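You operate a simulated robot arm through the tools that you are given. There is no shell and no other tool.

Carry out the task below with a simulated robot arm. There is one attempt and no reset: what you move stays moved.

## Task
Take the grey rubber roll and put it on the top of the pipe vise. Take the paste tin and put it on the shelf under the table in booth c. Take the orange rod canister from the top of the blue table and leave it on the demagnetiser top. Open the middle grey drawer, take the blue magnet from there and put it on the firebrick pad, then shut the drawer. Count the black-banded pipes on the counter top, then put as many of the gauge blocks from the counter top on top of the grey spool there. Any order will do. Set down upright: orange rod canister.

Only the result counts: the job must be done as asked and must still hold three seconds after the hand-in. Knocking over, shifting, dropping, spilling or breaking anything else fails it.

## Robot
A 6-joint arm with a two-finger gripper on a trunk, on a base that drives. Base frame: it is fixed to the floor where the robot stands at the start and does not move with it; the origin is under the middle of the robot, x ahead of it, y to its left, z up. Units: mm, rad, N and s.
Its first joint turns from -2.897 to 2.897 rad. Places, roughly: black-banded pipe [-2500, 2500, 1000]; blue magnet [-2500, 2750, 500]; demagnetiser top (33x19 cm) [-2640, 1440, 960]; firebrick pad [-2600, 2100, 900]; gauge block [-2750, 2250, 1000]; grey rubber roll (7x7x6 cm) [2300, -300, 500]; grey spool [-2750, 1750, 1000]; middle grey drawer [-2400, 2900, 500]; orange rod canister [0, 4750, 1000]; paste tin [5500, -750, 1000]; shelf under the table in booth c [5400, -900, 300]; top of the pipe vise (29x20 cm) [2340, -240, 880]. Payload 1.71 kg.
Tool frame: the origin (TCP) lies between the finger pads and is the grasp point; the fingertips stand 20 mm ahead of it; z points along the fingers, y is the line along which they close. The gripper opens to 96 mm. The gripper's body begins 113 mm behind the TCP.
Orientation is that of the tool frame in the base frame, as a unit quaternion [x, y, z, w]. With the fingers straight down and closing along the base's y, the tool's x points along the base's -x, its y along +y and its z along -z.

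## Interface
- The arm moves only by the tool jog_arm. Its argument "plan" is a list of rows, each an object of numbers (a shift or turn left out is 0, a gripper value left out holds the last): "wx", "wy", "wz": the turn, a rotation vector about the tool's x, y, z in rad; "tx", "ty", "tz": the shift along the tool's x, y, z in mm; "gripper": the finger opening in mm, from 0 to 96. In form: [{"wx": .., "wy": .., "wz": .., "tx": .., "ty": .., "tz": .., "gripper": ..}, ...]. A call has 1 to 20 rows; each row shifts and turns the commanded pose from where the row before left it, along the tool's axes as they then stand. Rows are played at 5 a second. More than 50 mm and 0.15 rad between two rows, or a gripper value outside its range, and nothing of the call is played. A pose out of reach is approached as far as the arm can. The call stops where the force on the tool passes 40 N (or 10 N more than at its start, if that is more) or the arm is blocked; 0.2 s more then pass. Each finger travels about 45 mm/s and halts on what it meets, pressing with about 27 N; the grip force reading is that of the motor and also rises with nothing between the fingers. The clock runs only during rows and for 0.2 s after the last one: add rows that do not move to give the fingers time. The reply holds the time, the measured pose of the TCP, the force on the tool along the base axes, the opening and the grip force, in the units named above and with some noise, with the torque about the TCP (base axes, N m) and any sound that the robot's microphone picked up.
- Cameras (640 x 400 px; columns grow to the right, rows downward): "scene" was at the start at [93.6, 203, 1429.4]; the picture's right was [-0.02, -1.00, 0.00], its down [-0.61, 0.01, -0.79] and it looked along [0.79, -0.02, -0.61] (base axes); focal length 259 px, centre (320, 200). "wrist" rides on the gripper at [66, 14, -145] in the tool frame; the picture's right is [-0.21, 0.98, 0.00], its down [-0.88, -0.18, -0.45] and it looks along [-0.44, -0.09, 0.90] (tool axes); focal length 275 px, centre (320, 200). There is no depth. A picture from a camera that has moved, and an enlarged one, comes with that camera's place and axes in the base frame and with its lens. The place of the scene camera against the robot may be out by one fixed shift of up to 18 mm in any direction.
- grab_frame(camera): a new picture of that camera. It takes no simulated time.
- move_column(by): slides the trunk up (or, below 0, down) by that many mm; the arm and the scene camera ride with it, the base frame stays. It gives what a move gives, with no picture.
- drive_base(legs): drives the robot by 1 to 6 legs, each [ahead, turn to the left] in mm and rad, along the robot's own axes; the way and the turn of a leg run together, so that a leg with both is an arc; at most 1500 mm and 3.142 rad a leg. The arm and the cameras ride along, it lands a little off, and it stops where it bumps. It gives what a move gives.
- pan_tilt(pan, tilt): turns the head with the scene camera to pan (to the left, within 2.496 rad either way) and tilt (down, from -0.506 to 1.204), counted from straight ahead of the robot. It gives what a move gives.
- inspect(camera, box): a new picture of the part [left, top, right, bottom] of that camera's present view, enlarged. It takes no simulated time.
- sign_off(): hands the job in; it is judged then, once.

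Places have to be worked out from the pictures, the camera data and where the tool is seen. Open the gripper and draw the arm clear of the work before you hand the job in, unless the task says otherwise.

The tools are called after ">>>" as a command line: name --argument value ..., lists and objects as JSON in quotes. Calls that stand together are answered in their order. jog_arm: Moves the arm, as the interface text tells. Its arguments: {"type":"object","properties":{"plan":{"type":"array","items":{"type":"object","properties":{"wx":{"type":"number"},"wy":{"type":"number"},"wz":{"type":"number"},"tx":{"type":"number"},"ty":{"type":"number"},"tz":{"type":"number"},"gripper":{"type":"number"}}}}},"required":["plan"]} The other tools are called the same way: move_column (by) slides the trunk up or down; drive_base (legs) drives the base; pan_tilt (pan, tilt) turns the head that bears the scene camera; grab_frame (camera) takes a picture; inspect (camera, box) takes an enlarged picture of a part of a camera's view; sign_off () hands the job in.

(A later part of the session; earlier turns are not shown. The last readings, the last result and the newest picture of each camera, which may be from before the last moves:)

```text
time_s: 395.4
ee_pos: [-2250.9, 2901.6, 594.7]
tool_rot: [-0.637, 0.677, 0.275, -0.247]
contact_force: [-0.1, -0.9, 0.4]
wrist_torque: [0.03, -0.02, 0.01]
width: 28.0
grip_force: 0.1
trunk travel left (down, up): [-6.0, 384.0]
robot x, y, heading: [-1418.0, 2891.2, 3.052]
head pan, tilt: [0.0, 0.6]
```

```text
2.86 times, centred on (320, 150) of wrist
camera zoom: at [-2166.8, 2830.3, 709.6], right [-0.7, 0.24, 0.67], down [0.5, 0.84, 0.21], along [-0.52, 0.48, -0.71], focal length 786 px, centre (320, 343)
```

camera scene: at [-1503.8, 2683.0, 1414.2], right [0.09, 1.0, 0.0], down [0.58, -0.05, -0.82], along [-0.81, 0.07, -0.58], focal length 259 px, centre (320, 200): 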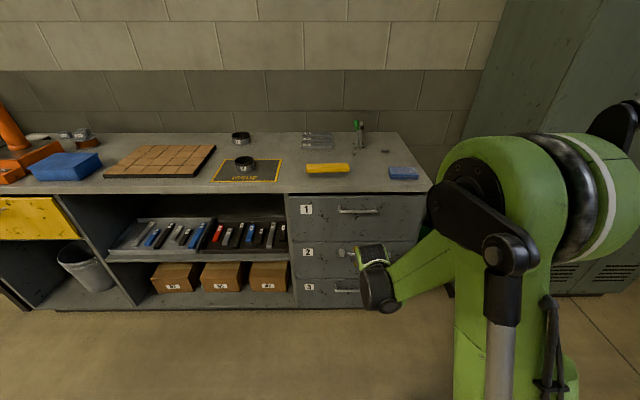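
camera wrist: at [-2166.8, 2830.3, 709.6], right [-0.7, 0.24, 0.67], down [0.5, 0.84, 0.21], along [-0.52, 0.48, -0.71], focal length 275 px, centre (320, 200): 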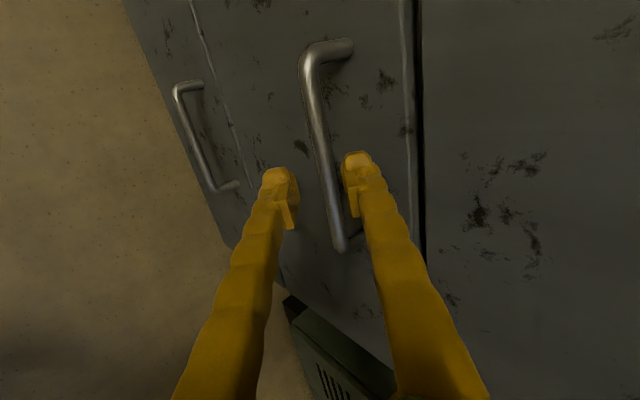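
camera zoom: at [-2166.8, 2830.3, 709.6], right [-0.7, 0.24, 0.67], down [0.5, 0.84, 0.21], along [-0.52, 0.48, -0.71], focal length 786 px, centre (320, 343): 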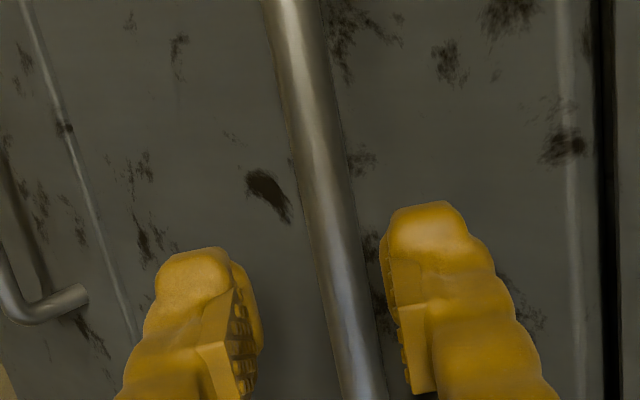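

The bar lies between the fingers. I advance 36 mm with a 4 mm correction and close on it.

>>> jog_arm --plan '[{"ty": 2, "tz": 18}, {"ty": 2.5, "tz": 18}, {}]'

>>> grab_frame --camera "wrist"

```text
time_s: 396.2
ee_pos: [-2280.0, 2903.3, 572.5]
tool_rot: [-0.637, 0.677, 0.274, -0.247]
contact_force: [-0.8, 0.4, -0.5]
wrist_torque: [0.0, -0.01, -0.01]
width: 28.1
grip_force: 0.0
trunk travel left (down, up): [-6.0, 384.0]
robot x, y, heading: [-1419.0, 2888.2, 3.052]
head pan, tilt: [0.0, 0.6]
```

```text
taken
camera wrist: at [-2195.1, 2832.7, 687.2], right [-0.7, 0.24, 0.67], down [0.5, 0.84, 0.21], along [-0.52, 0.48, -0.71], focal length 275 px, centre (320, 200)
```

wrist: 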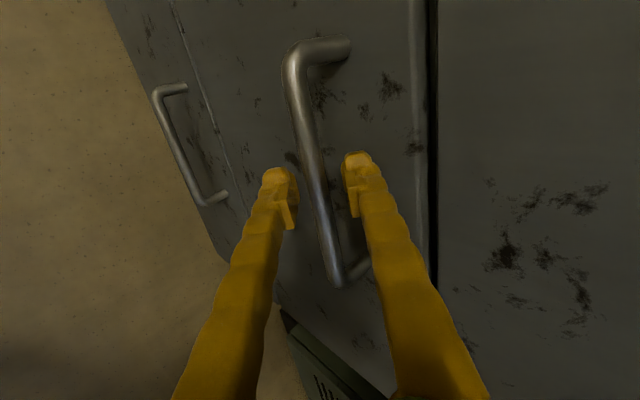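

The bar is now between the pads. Closing.

>>> jog_arm --plan '[{"gripper": 4}, {}, {}, {}, {}]'

>>> inspect --camera "wrist" --box '[240, 80, 400, 220]'

```text
time_s: 397.4
ee_pos: [-2280.0, 2903.7, 572.4]
tool_rot: [-0.636, 0.677, 0.274, -0.247]
contact_force: [11.0, -0.5, -9.6]
wrist_torque: [-0.29, 0.09, -0.3]
width: 6.2
grip_force: 34.4
trunk travel left (down, up): [-6.0, 384.0]
robot x, y, heading: [-1415.8, 2892.2, 3.052]
head pan, tilt: [0.0, 0.6]
```

```text
2.86 times, centred on (320, 150) of wrist
camera zoom: at [-2194.9, 2832.7, 686.9], right [-0.7, 0.24, 0.67], down [0.5, 0.84, 0.21], along [-0.52, 0.48, -0.71], focal length 786 px, centre (320, 343)
```

zoom: 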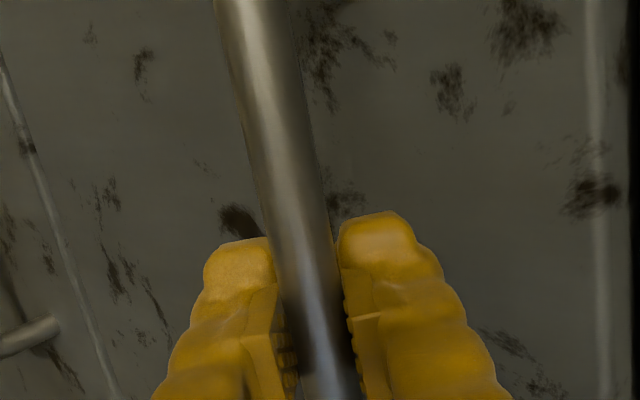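

Gripped on the bar. I pull by driving the base back, first 60 mm as a test.

>>> drive_base --legs '[[-60, 0]]'

>>> grab_frame --camera "scene"

>>> grab_frame --camera "wrist"

```text
time_s: 398.5
ee_pos: [-2221.0, 2900.1, 572.6]
tool_rot: [-0.636, 0.678, 0.274, -0.247]
contact_force: [-2.2, -2.5, -8.6]
wrist_torque: [-0.39, 0.03, -0.27]
width: 6.1
grip_force: 34.9
trunk travel left (down, up): [-6.0, 384.0]
robot x, y, heading: [-1360.3, 2885.0, 3.053]
head pan, tilt: [0.0, 0.6]
```

```text
taken
camera scene: at [-1446.0, 2677.7, 1414.2], right [0.09, 1.0, 0.0], down [0.58, -0.05, -0.82], along [-0.81, 0.07, -0.58], focal length 259 px, centre (320, 200)
```

scene: 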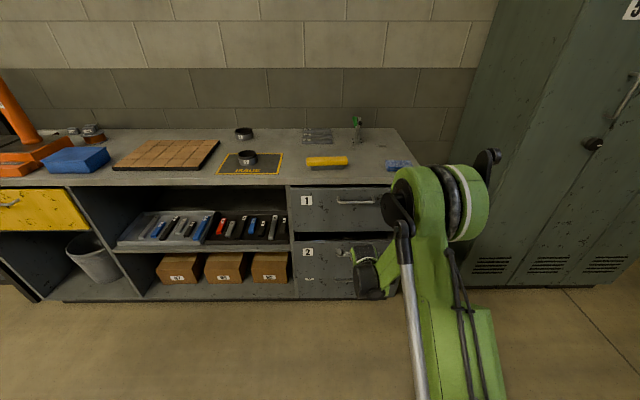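

```text
taken
camera wrist: at [-2136.6, 2828.0, 686.9], right [-0.7, 0.25, 0.67], down [0.5, 0.84, 0.21], along [-0.52, 0.48, -0.71], focal length 275 px, centre (320, 200)
```

wrist: 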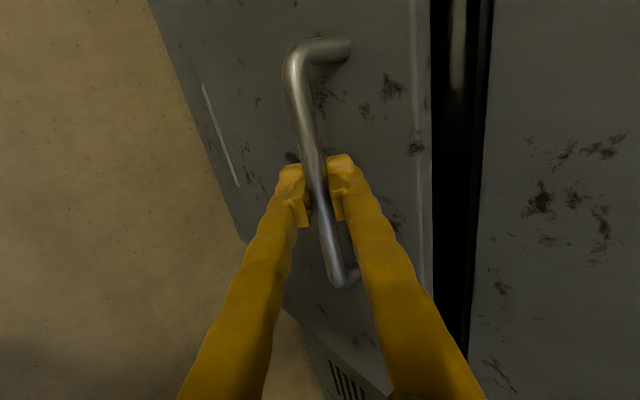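

The drawer slides out. I pull another 220 mm.

>>> drive_base --legs '[[-220, 0]]'

>>> grab_frame --camera "scene"

>>> inspect --camera "scene" --box '[270, 170, 420, 310]'

```text
time_s: 400.6
ee_pos: [-1991.0, 2879.3, 586.8]
tool_rot: [-0.634, 0.676, 0.28, -0.252]
contact_force: [-0.2, 13.7, 34.5]
wrist_torque: [-0.14, 0.43, -0.44]
width: 9.9
grip_force: 34.3
trunk travel left (down, up): [-6.0, 384.0]
robot x, y, heading: [-1138.3, 2866.1, 3.046]
head pan, tilt: [0.0, 0.6]
```

```text
taken
camera scene: at [-1222.4, 2658.3, 1414.6], right [0.09, 1.0, 0.0], down [0.57, -0.05, -0.82], along [-0.81, 0.07, -0.58], focal length 259 px, centre (320, 200)
```

scene: 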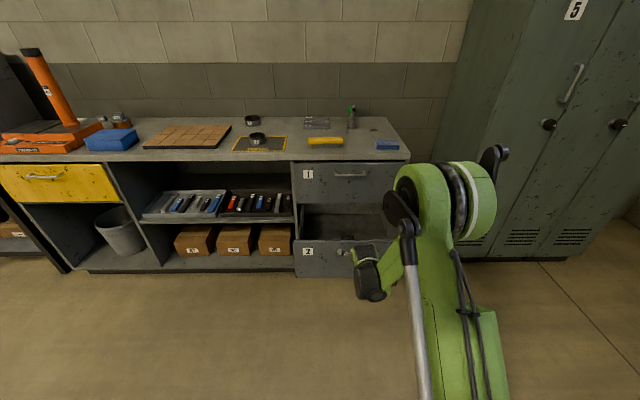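

```text
2.86 times, centred on (345, 240) of scene
camera zoom: at [-1222.4, 2658.3, 1414.6], right [0.09, 1.0, 0.0], down [0.57, -0.05, -0.82], along [-0.81, 0.07, -0.58], focal length 739 px, centre (249, 86)
```

zoom: 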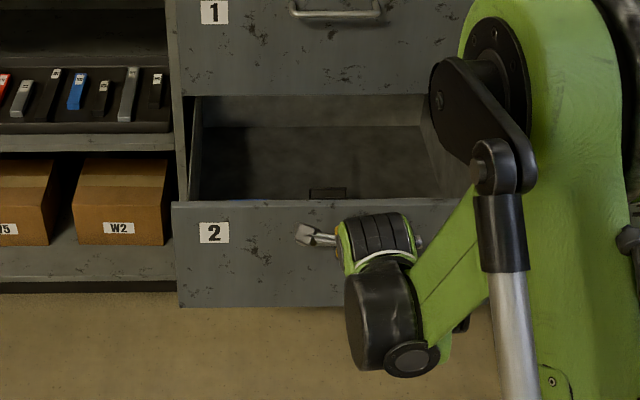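

The force rose; perhaps the drawer hit its end stop. I check the wrist view.

>>> grab_frame --camera "wrist"

>>> inspect --camera "scene" --box '[290, 200, 390, 290]'

```text
taken
camera wrist: at [-1904.7, 2809.0, 699.9], right [-0.68, 0.25, 0.69], down [0.5, 0.84, 0.2], along [-0.53, 0.48, -0.7], focal length 275 px, centre (320, 200)
```

wrist: 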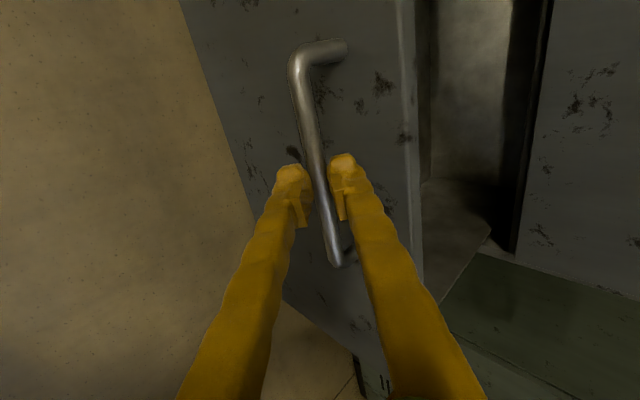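

```text
4.44 times, centred on (340, 245) of scene
camera zoom: at [-1222.4, 2658.3, 1414.6], right [0.09, 1.0, 0.0], down [0.57, -0.05, -0.82], along [-0.81, 0.07, -0.58], focal length 1150 px, centre (231, 0)
```

zoom: 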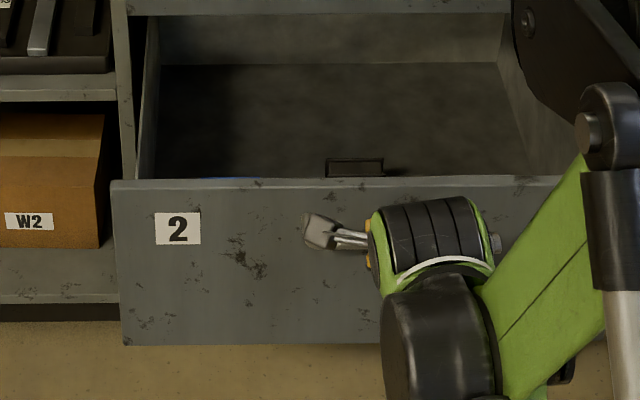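

The drawer is out ~280 mm; a blue edge is peeking just behind its front. I release the handle and retreat along the tool axis.

>>> jog_arm --plan '[{"gripper": 16}, {"gripper": 30}, {}, {}, {"tz": -15}, {"tz": -30}, {"tz": -40}, {"tz": -40}, {}]'

>>> grab_frame --camera "wrist"

>>> grab_frame --camera "scene"

```text
time_s: 402.6
ee_pos: [-1895.7, 2872.3, 684.6]
tool_rot: [-0.631, 0.674, 0.286, -0.257]
contact_force: [-0.4, -0.2, -0.4]
wrist_torque: [0.0, -0.02, 0.01]
width: 29.9
grip_force: 0.0
trunk travel left (down, up): [-6.0, 384.0]
robot x, y, heading: [-1137.6, 2865.3, 3.048]
head pan, tilt: [0.0, 0.6]
```

```text
taken
camera wrist: at [-1807.5, 2800.9, 796.6], right [-0.68, 0.24, 0.7], down [0.51, 0.84, 0.2], along [-0.54, 0.48, -0.69], focal length 275 px, centre (320, 200)
```

wrist: 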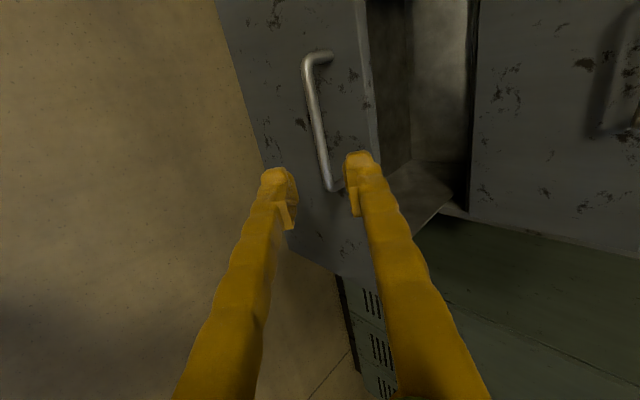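

```text
taken
camera scene: at [-1224.9, 2657.8, 1414.2], right [0.09, 1.0, 0.0], down [0.58, -0.05, -0.82], along [-0.81, 0.08, -0.58], focal length 259 px, centre (320, 200)
```

scene: 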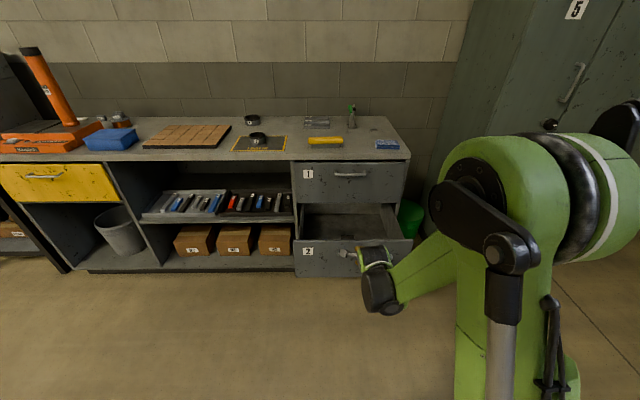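

I raise the arm and roll the gripper back to normal, then look into the drawer.

>>> jog_arm --plan '[{"ty": 30.8, "tz": -32.9}, {"ty": 30.8, "tz": -32.9}, {"ty": 30.8, "tz": -32.9}, {"ty": 30.8, "tz": -32.9}, {"ty": 30.8, "tz": -32.9}, {"ty": 30.8, "tz": -32.9}, {"wz": -0.1428}, {"wz": -0.1428}, {"wz": -0.1428}, {"wz": -0.1428}, {"wz": -0.1428}, {"wz": -0.1428}, {"wz": -0.1428}, {"wz": -0.1428}, {"wz": -0.1428}, {"wz": -0.1428}, {"wz": -0.1428}, {}]'

>>> drive_base --legs '[[180, 0]]'

>>> pan_tilt --pan -0.2 --tilt 0.8

>>> grab_frame --camera "scene"

>>> grab_frame --camera "wrist"

```text
time_s: 406.4
ee_pos: [-1885.0, 2867.1, 955.2]
tool_rot: [0.923, -0.029, -0.383, -0.02]
contact_force: [-0.7, 0.2, 0.2]
wrist_torque: [0.03, 0.0, 0.01]
width: 30.1
grip_force: 0.1
trunk travel left (down, up): [-6.0, 384.0]
robot x, y, heading: [-1139.8, 2860.5, 3.047]
head pan, tilt: [0.0, 0.6]
```

```text
time_s: 408.2
ee_pos: [-2068.0, 2885.4, 955.6]
tool_rot: [0.923, -0.032, -0.383, -0.021]
contact_force: [-0.5, -0.2, -0.3]
wrist_torque: [0.02, 0.01, 0.0]
width: 30.1
grip_force: 0.0
trunk travel left (down, up): [-6.0, 384.0]
robot x, y, heading: [-1322.0, 2881.3, 3.046]
head pan, tilt: [0.0, 0.6]
```

```text
time_s: 409.0
ee_pos: [-2056.8, 2883.6, 963.9]
tool_rot: [0.921, -0.03, -0.389, -0.02]
contact_force: [-1.2, 0.7, -0.1]
wrist_torque: [0.02, -0.04, 0.04]
width: 30.1
grip_force: 0.2
trunk travel left (down, up): [-6.0, 384.0]
robot x, y, heading: [-1325.3, 2882.0, 3.048]
head pan, tilt: [-0.201, 0.799]
```

```text
taken
camera scene: at [-1398.2, 2690.0, 1397.5], right [0.29, 0.96, 0.0], down [0.7, -0.21, -0.69], along [-0.66, 0.2, -0.73], focal length 259 px, centre (320, 200)
```

scene: 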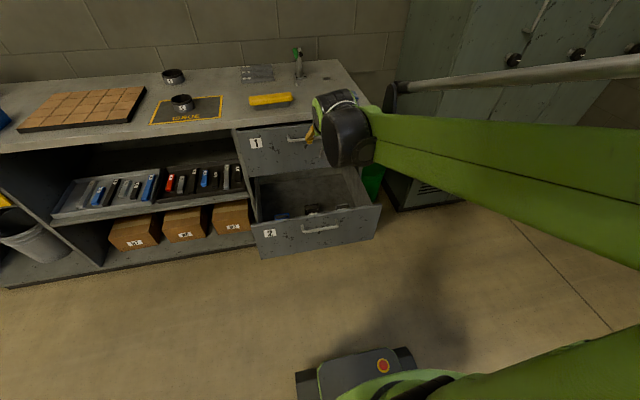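

```text
taken
camera wrist: at [-1909.1, 2860.3, 1018.9], right [-0.21, -0.97, 0.13], down [-0.28, 0.19, 0.94], along [-0.94, 0.16, -0.31], focal length 275 px, centre (320, 200)
```

wrist: 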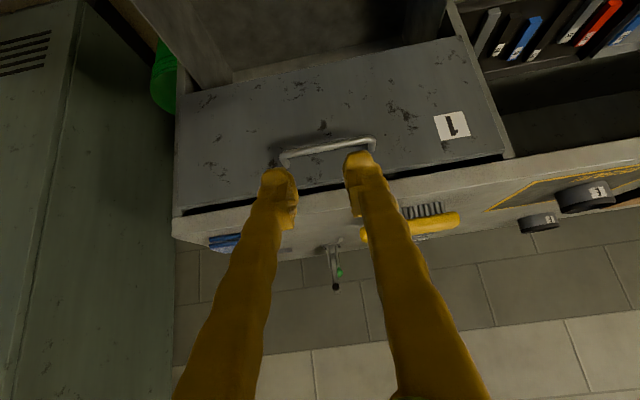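

>>> inspect --camera "scene" --box '[230, 160, 390, 260]'

>>> inspect --camera "scene" --box '[265, 190, 355, 240]'

```text
4.00 times, centred on (310, 210) of scene
camera zoom: at [-1398.2, 2690.0, 1397.5], right [0.29, 0.96, 0.0], down [0.7, -0.21, -0.69], along [-0.66, 0.2, -0.73], focal length 1035 px, centre (360, 160)
```

zoom: 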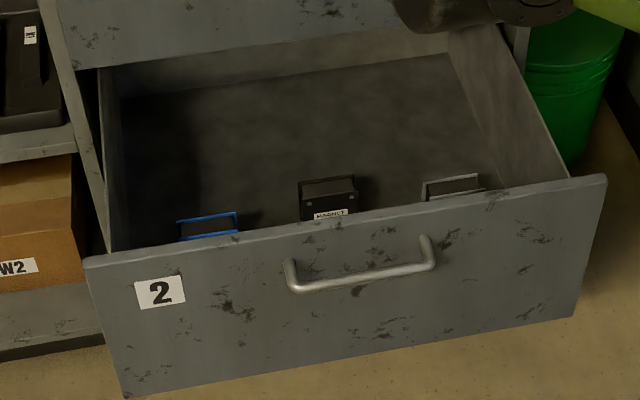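

```text
7.11 times, centred on (310, 215) of scene
camera zoom: at [-1398.2, 2690.0, 1397.5], right [0.29, 0.96, 0.0], down [0.7, -0.21, -0.69], along [-0.66, 0.2, -0.73], focal length 1840 px, centre (391, 93)
```

zoom: 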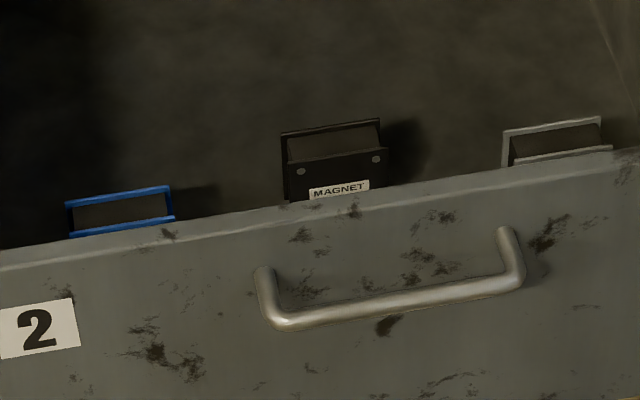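

Three magnets lie in the drawer: blue (left), black (middle), light grey (right). I point the tool straight down and move above the blue one for an overhead look.

>>> jog_arm --plan '[{"wy": 0.133}, {"wy": 0.133}, {"wy": 0.133}, {"wy": 0.133}, {"wy": 0.133}, {"wy": 0.133}, {"tx": -12, "ty": 35}, {"tx": -12, "ty": 35}, {"tx": -12, "ty": 35}, {"tx": -12, "ty": 35}, {}]'

>>> grab_frame --camera "wrist"

>>> grab_frame --camera "scene"

```text
time_s: 411.4
ee_pos: [-2112.5, 2750.7, 962.8]
tool_rot: [0.999, -0.037, -0.002, -0.007]
contact_force: [0.1, -0.9, -0.2]
wrist_torque: [-0.01, -0.01, -0.02]
width: 29.9
grip_force: 0.1
trunk travel left (down, up): [-6.0, 384.0]
robot x, y, heading: [-1324.4, 2884.7, 3.048]
head pan, tilt: [-0.201, 0.799]
```

```text
taken
camera wrist: at [-2048.2, 2731.9, 1108.4], right [-0.28, -0.96, -0.01], down [-0.86, 0.24, 0.45], along [-0.43, 0.14, -0.89], focal length 275 px, centre (320, 200)
```

wrist: 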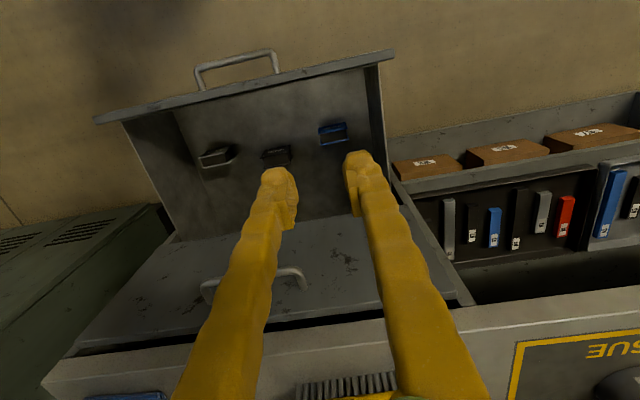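

```text
taken
camera scene: at [-1397.4, 2690.1, 1397.5], right [0.29, 0.96, 0.0], down [0.7, -0.21, -0.69], along [-0.66, 0.2, -0.73], focal length 259 px, centre (320, 200)
```

scene: 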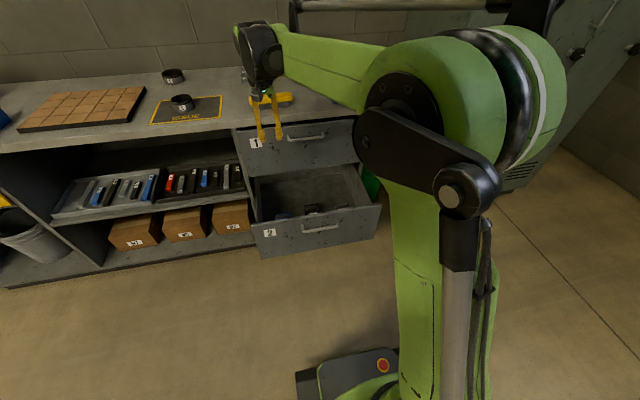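

>>> inspect --camera "wrist" --box '[190, 90, 390, 200]'

>>> inspect --camera "wrist" --box '[300, 105, 370, 155]'

```text
3.20 times, centred on (290, 145) of wrist
camera zoom: at [-2048.2, 2731.9, 1108.4], right [-0.28, -0.96, -0.01], down [-0.86, 0.24, 0.45], along [-0.43, 0.14, -0.89], focal length 881 px, centre (416, 376)
```

zoom: 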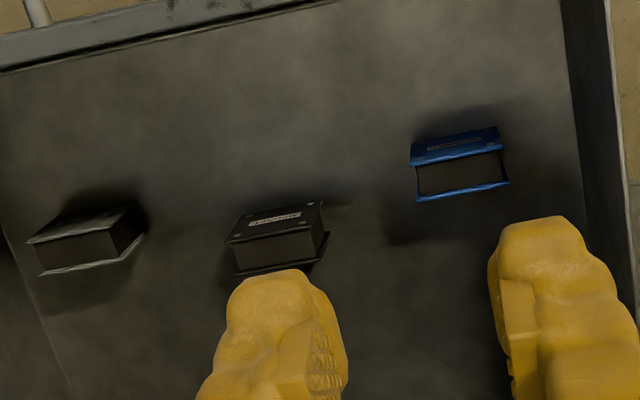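

```text
8.00 times, centred on (335, 130) of wrist
camera zoom: at [-2048.2, 2731.9, 1108.4], right [-0.28, -0.96, -0.01], down [-0.86, 0.24, 0.45], along [-0.43, 0.14, -0.89], focal length 2202 px, centre (200, 760)
```

zoom: 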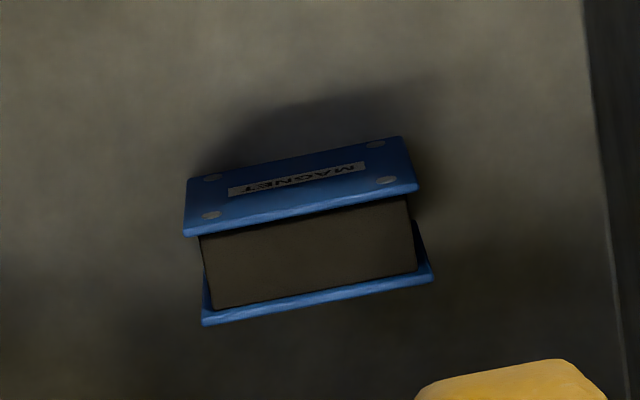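

The blue magnet's long side (≈62 mm) is aligned with the closing axis. I move over it (≈(−2200,2753)) and lower to z≈650 for a better fix.

>>> jog_arm --plan '[{"tx": -44, "ty": 2, "gripper": 84}, {"tx": -44, "ty": 2}, {"tz": 45}, {"tz": 45}, {"tz": 45}, {"tz": 45}, {"tz": 45}, {"tz": 45}, {"tz": 40}, {}]'

>>> grab_frame --camera "wrist"

>>> grab_frame --camera "scene"

```text
time_s: 413.6
ee_pos: [-2200.3, 2754.0, 653.2]
tool_rot: [0.999, -0.036, -0.002, -0.008]
contact_force: [0.7, 0.1, 0.7]
wrist_torque: [0.0, 0.0, -0.01]
width: 84.1
grip_force: 0.1
trunk travel left (down, up): [-6.0, 384.0]
robot x, y, heading: [-1323.4, 2886.0, 3.051]
head pan, tilt: [-0.201, 0.799]
```

```text
taken
camera wrist: at [-2135.7, 2734.5, 799.2], right [-0.28, -0.96, -0.01], down [-0.86, 0.24, 0.45], along [-0.43, 0.14, -0.89], focal length 275 px, centre (320, 200)
```

wrist: 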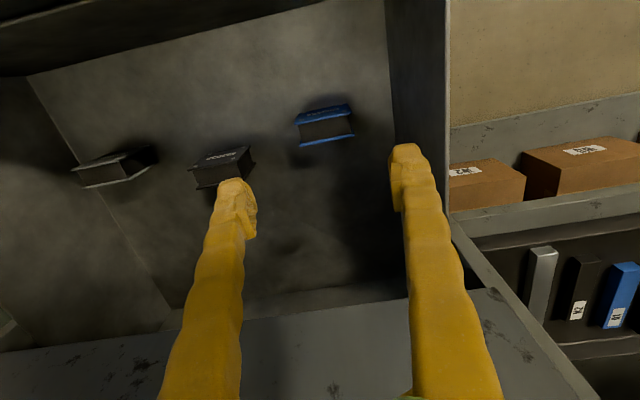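

```text
taken
camera scene: at [-1397.5, 2690.0, 1397.5], right [0.29, 0.96, 0.0], down [0.7, -0.21, -0.69], along [-0.66, 0.2, -0.73], focal length 259 px, centre (320, 200)
```

scene: 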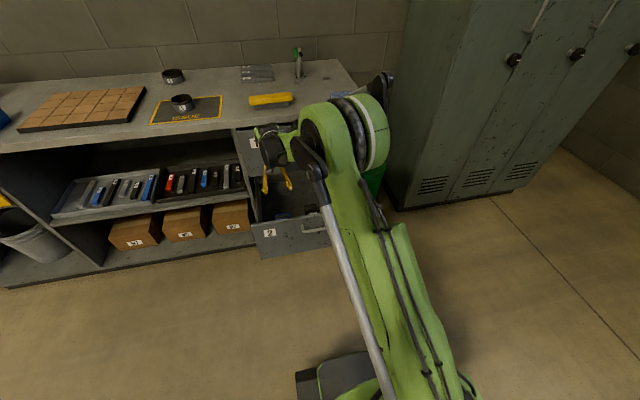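

>>> inspect --camera "wrist" --box '[270, 80, 380, 160]'

>>> inspect --camera "scene" --box '[240, 150, 340, 250]'

```text
5.00 times, centred on (325, 120) of wrist
camera zoom: at [-2135.7, 2734.5, 799.2], right [-0.28, -0.96, -0.01], down [-0.86, 0.24, 0.45], along [-0.43, 0.14, -0.89], focal length 1376 px, centre (295, 600)
```

zoom: 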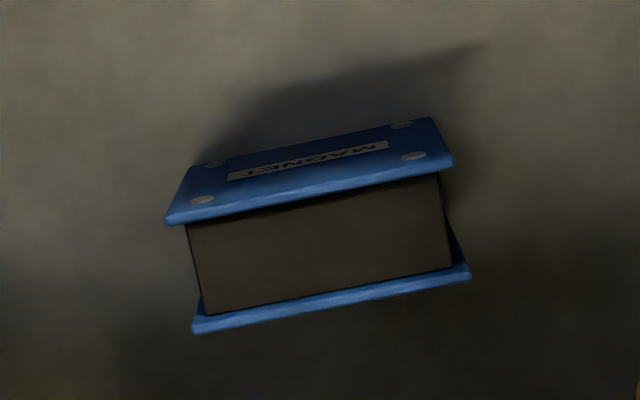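

```text
4.00 times, centred on (290, 200) of scene
camera zoom: at [-1397.5, 2690.0, 1397.5], right [0.29, 0.96, 0.0], down [0.7, -0.21, -0.69], along [-0.66, 0.2, -0.73], focal length 1035 px, centre (440, 200)
```

zoom: 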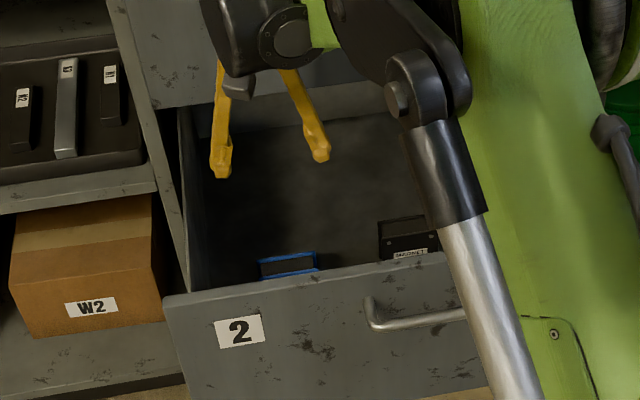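

Magnet's front top edge resolves to (−2193,2754,472), 68 mm long and ~27 mm thick, drawer floor near 410. I lower over it in stages.

>>> jog_arm --plan '[{"tx": -5, "ty": 4}, {"tz": 45}, {"tz": 40}, {"tz": 35}, {}]'

>>> grab_frame --camera "wrist"

>>> grab_frame --camera "scene"

```text
time_s: 414.8
ee_pos: [-2207.9, 2750.3, 535.8]
tool_rot: [0.999, -0.036, -0.002, -0.007]
contact_force: [0.2, 0.0, -0.2]
wrist_torque: [-0.01, 0.03, -0.04]
width: 84.0
grip_force: 0.0
trunk travel left (down, up): [-6.0, 384.0]
robot x, y, heading: [-1322.3, 2880.3, 3.041]
head pan, tilt: [-0.201, 0.799]
```

```text
taken
camera wrist: at [-2144.0, 2731.3, 680.7], right [-0.28, -0.96, -0.01], down [-0.86, 0.24, 0.45], along [-0.43, 0.14, -0.89], focal length 275 px, centre (320, 200)
```

wrist: 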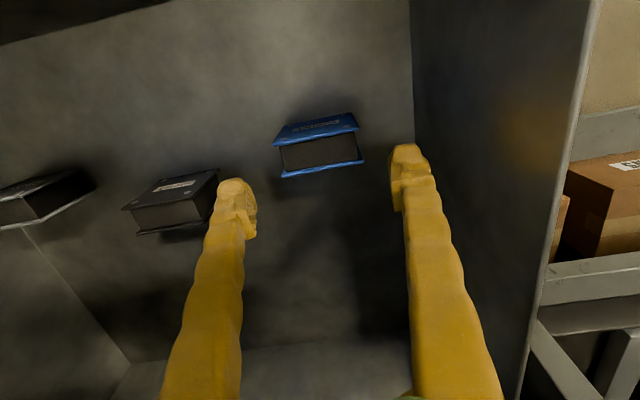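

```text
taken
camera scene: at [-1397.4, 2690.0, 1397.5], right [0.29, 0.96, 0.0], down [0.7, -0.21, -0.69], along [-0.66, 0.2, -0.73], focal length 259 px, centre (320, 200)
```

scene: 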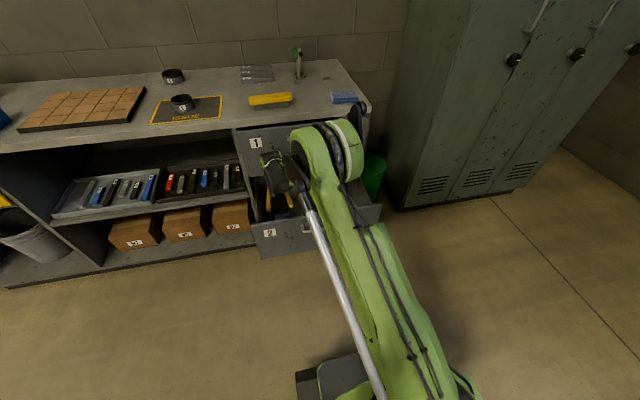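

The magnet's top centre lies right on the tool axis at z≈470. I lower the last 82 mm and close.

>>> jog_arm --plan '[{"tx": 1, "tz": 42}, {"tz": 30}, {"tz": 10}, {}]'

>>> grab_frame --camera "wrist"

```text
time_s: 415.8
ee_pos: [-2205.9, 2753.1, 453.0]
tool_rot: [0.999, -0.037, -0.002, -0.006]
contact_force: [-0.2, -0.3, -0.8]
wrist_torque: [-0.02, 0.02, 0.01]
width: 84.0
grip_force: 0.1
trunk travel left (down, up): [-6.0, 384.0]
robot x, y, heading: [-1320.2, 2881.4, 3.045]
head pan, tilt: [-0.201, 0.799]
```

```text
taken
camera wrist: at [-2142.0, 2735.4, 598.4], right [-0.28, -0.96, -0.01], down [-0.86, 0.24, 0.45], along [-0.43, 0.14, -0.89], focal length 275 px, centre (320, 200)
```

wrist: 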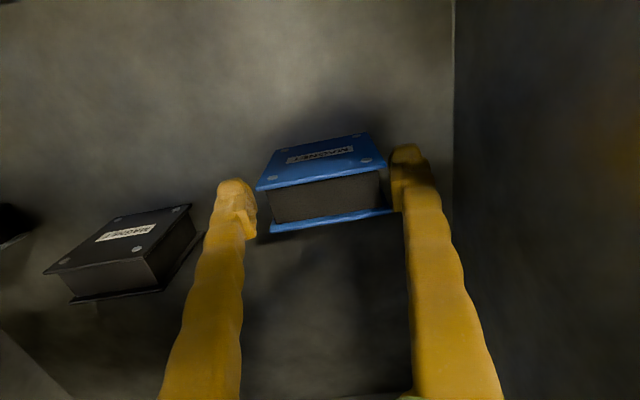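

The magnet is between the fingers, slightly toward the right finger. I shift 2 mm and close.

>>> jog_arm --plan '[{"ty": 2}, {"gripper": 76}, {}, {"gripper": 50}, {}, {}, {}]'

>>> grab_frame --camera "wrist"

```text
time_s: 417.4
ee_pos: [-2206.7, 2752.3, 452.0]
tool_rot: [0.999, -0.037, -0.001, -0.006]
contact_force: [0.9, -0.5, 0.1]
wrist_torque: [0.0, -0.01, -0.08]
width: 75.3
grip_force: 26.9
trunk travel left (down, up): [-6.0, 384.0]
robot x, y, heading: [-1323.9, 2881.9, 3.052]
head pan, tilt: [-0.201, 0.799]
```

```text
taken
camera wrist: at [-2142.4, 2733.1, 598.4], right [-0.28, -0.96, -0.01], down [-0.86, 0.24, 0.45], along [-0.43, 0.14, -0.89], focal length 275 px, centre (320, 200)
```

wrist: 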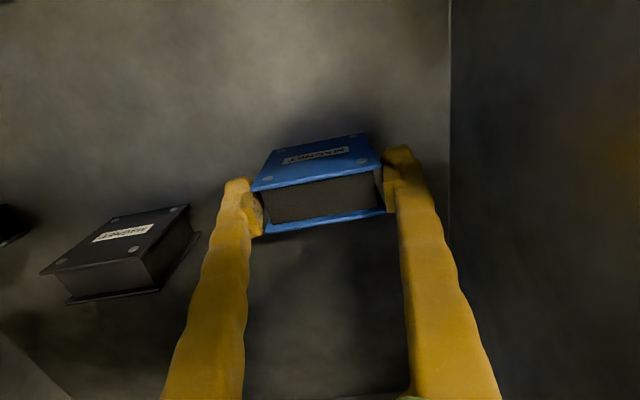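

Gripped at 75 mm. I lift 60 mm and check.

>>> jog_arm --plan '[{"tz": -20}, {"tz": -40}, {}]'

>>> grab_frame --camera "wrist"

```text
time_s: 418.2
ee_pos: [-2207.8, 2749.8, 510.4]
tool_rot: [0.999, -0.037, -0.002, -0.007]
contact_force: [0.8, 0.8, -4.4]
wrist_torque: [0.04, -0.01, -0.01]
width: 75.1
grip_force: 26.6
trunk travel left (down, up): [-6.0, 384.0]
robot x, y, heading: [-1321.0, 2881.6, 3.045]
head pan, tilt: [-0.201, 0.799]
```

```text
taken
camera wrist: at [-2143.1, 2731.5, 657.0], right [-0.28, -0.96, -0.01], down [-0.86, 0.24, 0.45], along [-0.43, 0.14, -0.89], focal length 275 px, centre (320, 200)
```

wrist: 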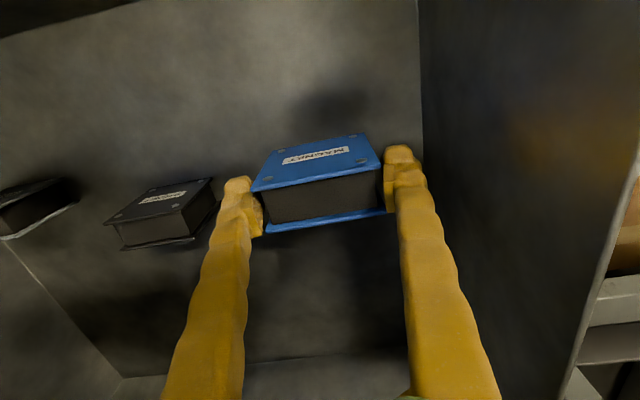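

The magnet is in hand (≈0.4 kg). I raise it to carrying height and pull the arm in.

>>> jog_arm --plan '[{"tz": -45}, {"tz": -45}, {"tz": -45}, {"tz": -45}, {"tz": -45}, {"tz": -45}, {"tz": -45}, {"tz": -45}, {"tz": -45}, {"tz": -45}, {"tz": -40}, {"tx": 45}, {"tx": 45}, {"tx": 45}, {"tx": 45}, {"tx": 45}, {}]'

>>> grab_frame --camera "scene"

>>> grab_frame --camera "wrist"

```text
time_s: 421.8
ee_pos: [-1982.2, 2724.6, 1002.9]
tool_rot: [0.999, -0.037, -0.001, -0.007]
contact_force: [0.3, 0.6, -4.5]
wrist_torque: [-0.01, 0.02, 0.01]
width: 75.1
grip_force: 26.9
trunk travel left (down, up): [-6.0, 384.0]
robot x, y, heading: [-1320.9, 2881.1, 3.049]
head pan, tilt: [-0.201, 0.799]
```

```text
taken
camera scene: at [-1397.0, 2690.0, 1397.5], right [0.29, 0.96, 0.0], down [0.7, -0.21, -0.69], along [-0.66, 0.2, -0.73], focal length 259 px, centre (320, 200)
```

scene: 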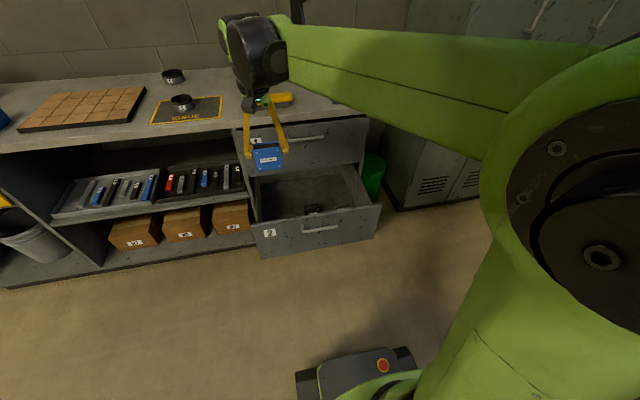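

```text
taken
camera wrist: at [-1918.0, 2706.5, 1148.1], right [-0.28, -0.96, -0.01], down [-0.86, 0.24, 0.45], along [-0.43, 0.14, -0.89], focal length 275 px, centre (320, 200)
```

wrist: 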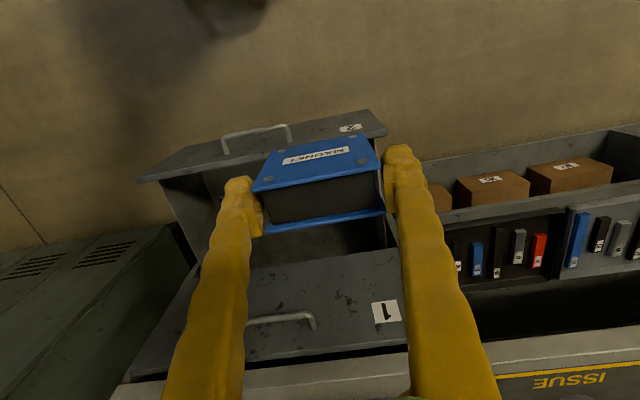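

I drive along the counter to face the firebrick pad.

>>> drive_base --legs '[[-100, 0], [0, 1.64], [800, 0], [0, -1.62]]'

>>> pan_tilt --pan 0.0 --tilt 0.55

>>> grab_frame --camera "scene"

```text
time_s: 440.7
ee_pos: [-1914.4, 1958.6, 1002.2]
tool_rot: [0.998, -0.056, -0.002, -0.008]
contact_force: [0.5, -0.6, -4.0]
wrist_torque: [-0.03, -0.01, 0.0]
width: 73.9
grip_force: 26.8
trunk travel left (down, up): [-6.0, 384.0]
robot x, y, heading: [-1247.4, 2091.9, 3.006]
head pan, tilt: [-0.201, 0.799]
```

```text
time_s: 441.4
ee_pos: [-1899.9, 1957.0, 1011.9]
tool_rot: [0.998, -0.057, -0.009, -0.007]
contact_force: [0.5, 0.9, -4.5]
wrist_torque: [0.01, 0.0, -0.01]
width: 74.0
grip_force: 27.3
trunk travel left (down, up): [-6.0, 384.0]
robot x, y, heading: [-1249.7, 2088.7, 3.004]
head pan, tilt: [0.0, 0.55]
```

```text
taken
camera scene: at [-1344.3, 1882.6, 1418.5], right [0.13, 0.99, 0.0], down [0.53, -0.07, -0.84], along [-0.84, 0.11, -0.54], focal length 259 px, centre (320, 200)
```

scene: 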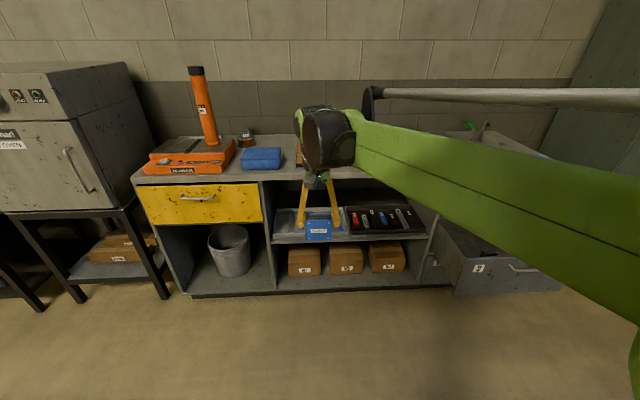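

I raise the magnet slightly and shift it toward the robot's centre line, then drive up to the counter.

>>> jog_arm --plan '[{"tz": -40}, {"ty": -45}, {"ty": -45}, {"ty": -45}, {}]'

>>> drive_base --legs '[[0, 0.05], [600, 0]]'

>>> grab_frame --camera "scene"

>>> grab_frame --camera "wrist"

```text
time_s: 442.6
ee_pos: [-1882.2, 2089.5, 1054.0]
tool_rot: [0.998, -0.056, -0.009, -0.008]
contact_force: [0.7, -1.1, -4.5]
wrist_torque: [0.0, 0.02, -0.04]
width: 73.7
grip_force: 27.8
trunk travel left (down, up): [-6.0, 384.0]
robot x, y, heading: [-1250.3, 2085.2, 3.005]
head pan, tilt: [0.0, 0.55]
```

```text
time_s: 447.5
ee_pos: [-2461.3, 2116.7, 1054.4]
tool_rot: [0.999, -0.037, -0.008, -0.007]
contact_force: [0.4, 0.4, -4.2]
wrist_torque: [-0.01, -0.03, 0.02]
width: 73.8
grip_force: 26.8
trunk travel left (down, up): [-6.0, 384.0]
robot x, y, heading: [-1829.6, 2140.0, 3.043]
head pan, tilt: [0.0, 0.55]
```

```text
taken
camera scene: at [-1915.7, 1930.7, 1418.7], right [0.1, 1.0, 0.0], down [0.53, -0.05, -0.84], along [-0.84, 0.08, -0.54], focal length 259 px, centre (320, 200)
```

scene: 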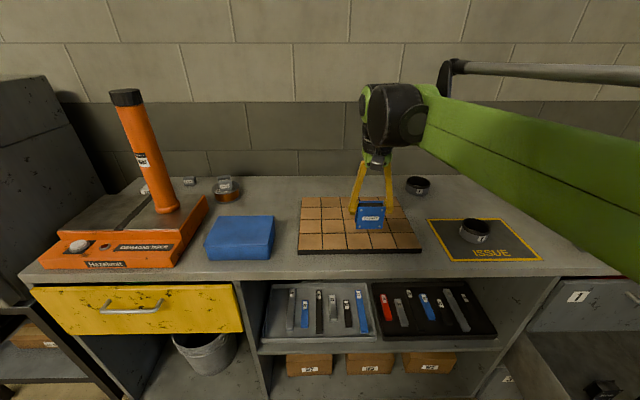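

```text
taken
camera wrist: at [-2394.1, 2097.5, 1198.7], right [-0.28, -0.96, -0.01], down [-0.85, 0.24, 0.46], along [-0.44, 0.14, -0.89], focal length 275 px, centre (320, 200)
```

wrist: 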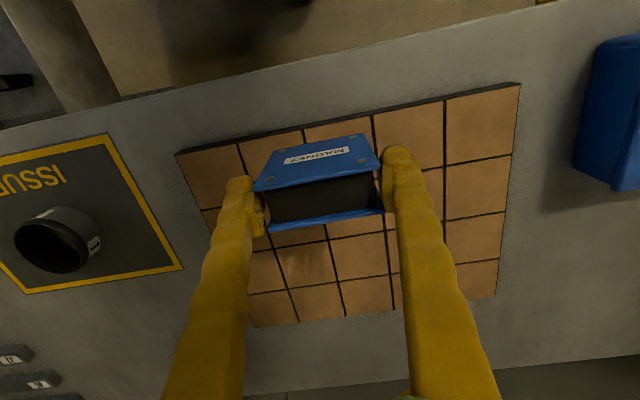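

The magnet is over the front of the pad (pad centre ≈(−2584,2116)). I move 118 mm forward and lower to just above it.

>>> jog_arm --plan '[{"tx": -40}, {"tx": -40}, {"tx": -38}, {"tz": 30}, {"tz": 25}, {}]'

>>> grab_frame --camera "wrist"

>>> inspect --camera "scene" --box '[290, 150, 430, 260]'

```text
time_s: 448.9
ee_pos: [-2566.1, 2123.0, 1010.4]
tool_rot: [0.999, -0.037, -0.016, -0.008]
contact_force: [-0.3, -0.2, -4.8]
wrist_torque: [0.02, -0.02, 0.02]
width: 73.7
grip_force: 26.3
trunk travel left (down, up): [-6.0, 384.0]
robot x, y, heading: [-1826.5, 2137.0, 3.045]
head pan, tilt: [0.0, 0.55]
```

```text
taken
camera wrist: at [-2496.7, 2104.5, 1154.0], right [-0.28, -0.96, -0.01], down [-0.85, 0.24, 0.48], along [-0.45, 0.14, -0.88], focal length 275 px, centre (320, 200)
```

wrist: 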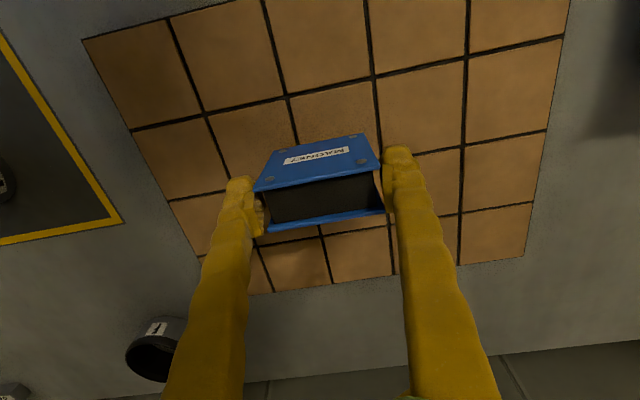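

```text
3.64 times, centred on (360, 205) of scene
camera zoom: at [-1916.1, 1930.7, 1418.7], right [0.1, 1.0, 0.0], down [0.53, -0.05, -0.84], along [-0.84, 0.08, -0.54], focal length 941 px, centre (174, 182)
```

zoom: 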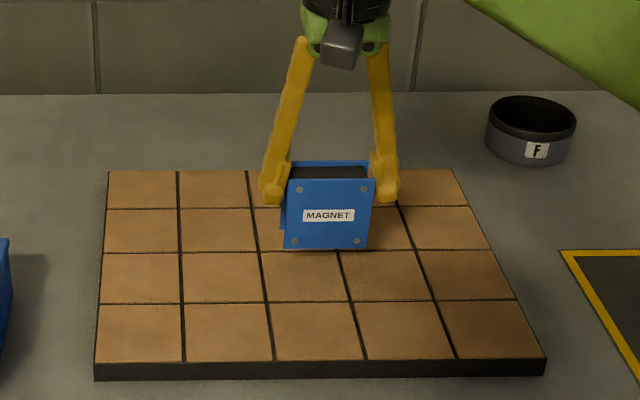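

I lower in small steps toward contact, expected around z≈975.

>>> jog_arm --plan '[{"tz": 14}, {"tz": 8}, {"tz": 2}, {"tz": 2}, {}]'

>>> inspect --camera "scene" --box '[330, 180, 400, 240]'

```text
time_s: 450.1
ee_pos: [-2565.9, 2125.0, 986.2]
tool_rot: [0.999, -0.038, -0.015, -0.008]
contact_force: [0.4, -0.1, -4.1]
wrist_torque: [0.01, -0.02, 0.0]
width: 73.3
grip_force: 27.5
trunk travel left (down, up): [-6.0, 384.0]
robot x, y, heading: [-1828.3, 2137.9, 3.042]
head pan, tilt: [0.0, 0.55]
```

```text
6.67 times, centred on (365, 210) of scene
camera zoom: at [-1915.9, 1930.7, 1418.7], right [0.1, 1.0, 0.0], down [0.53, -0.05, -0.84], along [-0.84, 0.08, -0.54], focal length 1725 px, centre (20, 133)
```

zoom: 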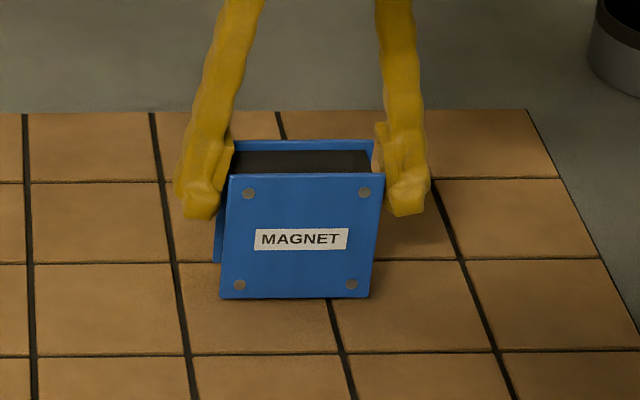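

>>> jog_arm --plan '[{"tz": 2}, {"tz": 2}, {"tz": 1.5}, {"tz": 1.5}, {"tz": 1.5}, {}]'

>>> inspect --camera "scene" --box '[330, 180, 400, 240]'

```text
time_s: 451.4
ee_pos: [-2544.9, 2124.7, 992.1]
tool_rot: [0.999, -0.037, -0.026, -0.007]
contact_force: [2.1, -0.4, -4.3]
wrist_torque: [0.02, 0.12, -0.03]
width: 73.7
grip_force: 27.0
trunk travel left (down, up): [-6.0, 384.0]
robot x, y, heading: [-1828.2, 2137.2, 3.048]
head pan, tilt: [0.0, 0.55]
stopped in row 6: the force on the tool passed its limit at 42 N (the readings are from after the stop); the commanded pose is now the measured one
```

```text
6.67 times, centred on (365, 210) of scene
camera zoom: at [-1909.5, 1930.0, 1418.7], right [0.1, 1.0, 0.0], down [0.53, -0.05, -0.85], along [-0.84, 0.08, -0.53], focal length 1725 px, centre (20, 133)
```

zoom: 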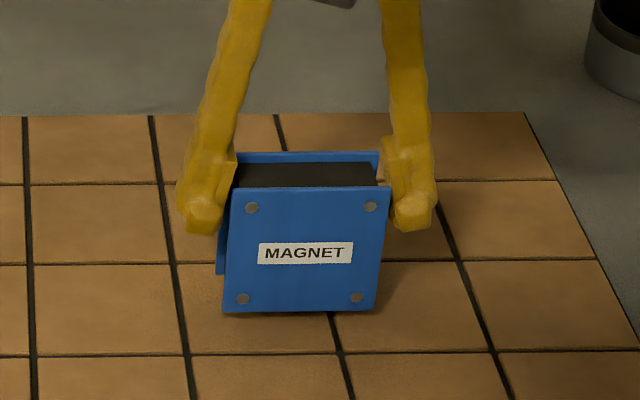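

It touched and sprang back slightly, with a ~3° lean. I level the tool, then settle down again in 1 mm steps.

>>> jog_arm --plan '[{"wy": 0.045}, {"tx": -15}, {"tz": 4}, {}]'

>>> inspect --camera "scene" --box '[330, 180, 400, 240]'

>>> grab_frame --camera "wrist"

```text
time_s: 452.4
ee_pos: [-2565.3, 2125.0, 985.3]
tool_rot: [0.999, -0.037, -0.001, -0.007]
contact_force: [-0.3, -1.2, -4.4]
wrist_torque: [0.0, -0.01, 0.02]
width: 73.5
grip_force: 26.9
trunk travel left (down, up): [-6.0, 384.0]
robot x, y, heading: [-1827.9, 2133.1, 3.045]
head pan, tilt: [0.0, 0.55]
```

```text
6.67 times, centred on (365, 210) of scene
camera zoom: at [-1916.0, 1930.7, 1418.7], right [0.1, 1.0, 0.0], down [0.53, -0.05, -0.84], along [-0.84, 0.08, -0.54], focal length 1725 px, centre (20, 133)
```

zoom: 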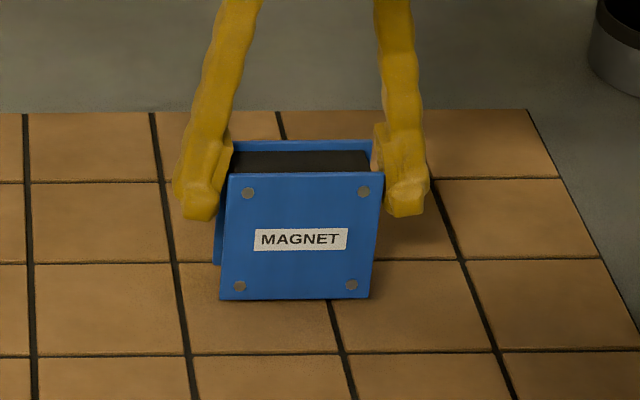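

```text
taken
camera wrist: at [-2501.6, 2106.4, 1130.7], right [-0.28, -0.96, -0.01], down [-0.86, 0.24, 0.45], along [-0.43, 0.14, -0.89], focal length 275 px, centre (320, 200)
```

wrist: 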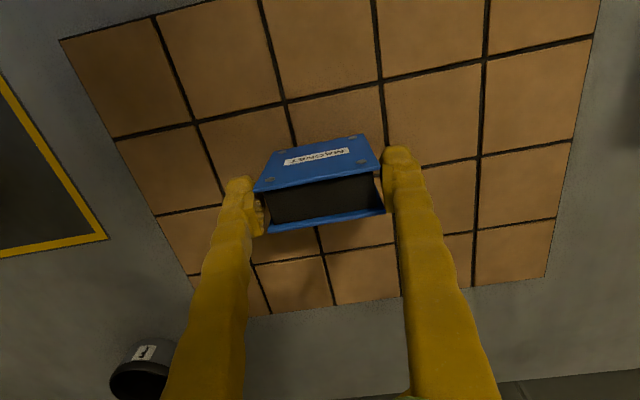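

Level now. I settle in 1 mm steps, a few at a time.

>>> jog_arm --plan '[{"tz": 1.5}, {"tz": 1}, {"tz": 1}, {"tz": 1}, {}]'

```text
time_s: 453.6
ee_pos: [-2566.0, 2126.4, 981.4]
tool_rot: [0.999, -0.037, -0.001, -0.007]
contact_force: [0.1, -0.5, -5.3]
wrist_torque: [-0.01, -0.04, -0.01]
width: 73.9
grip_force: 26.8
trunk travel left (down, up): [-6.0, 384.0]
robot x, y, heading: [-1825.3, 2136.2, 3.045]
head pan, tilt: [0.0, 0.55]
```

>>> jog_arm --plan '[{"tz": 1}, {"tz": 1}, {}]'

```text
time_s: 454.4
ee_pos: [-2564.8, 2124.3, 980.4]
tool_rot: [0.999, -0.037, -0.001, -0.007]
contact_force: [-6.3, 2.3, 18.5]
wrist_torque: [0.19, 0.49, 0.03]
width: 73.9
grip_force: 27.3
trunk travel left (down, up): [-6.0, 384.0]
robot x, y, heading: [-1823.8, 2138.5, 3.045]
head pan, tilt: [0.0, 0.55]
```

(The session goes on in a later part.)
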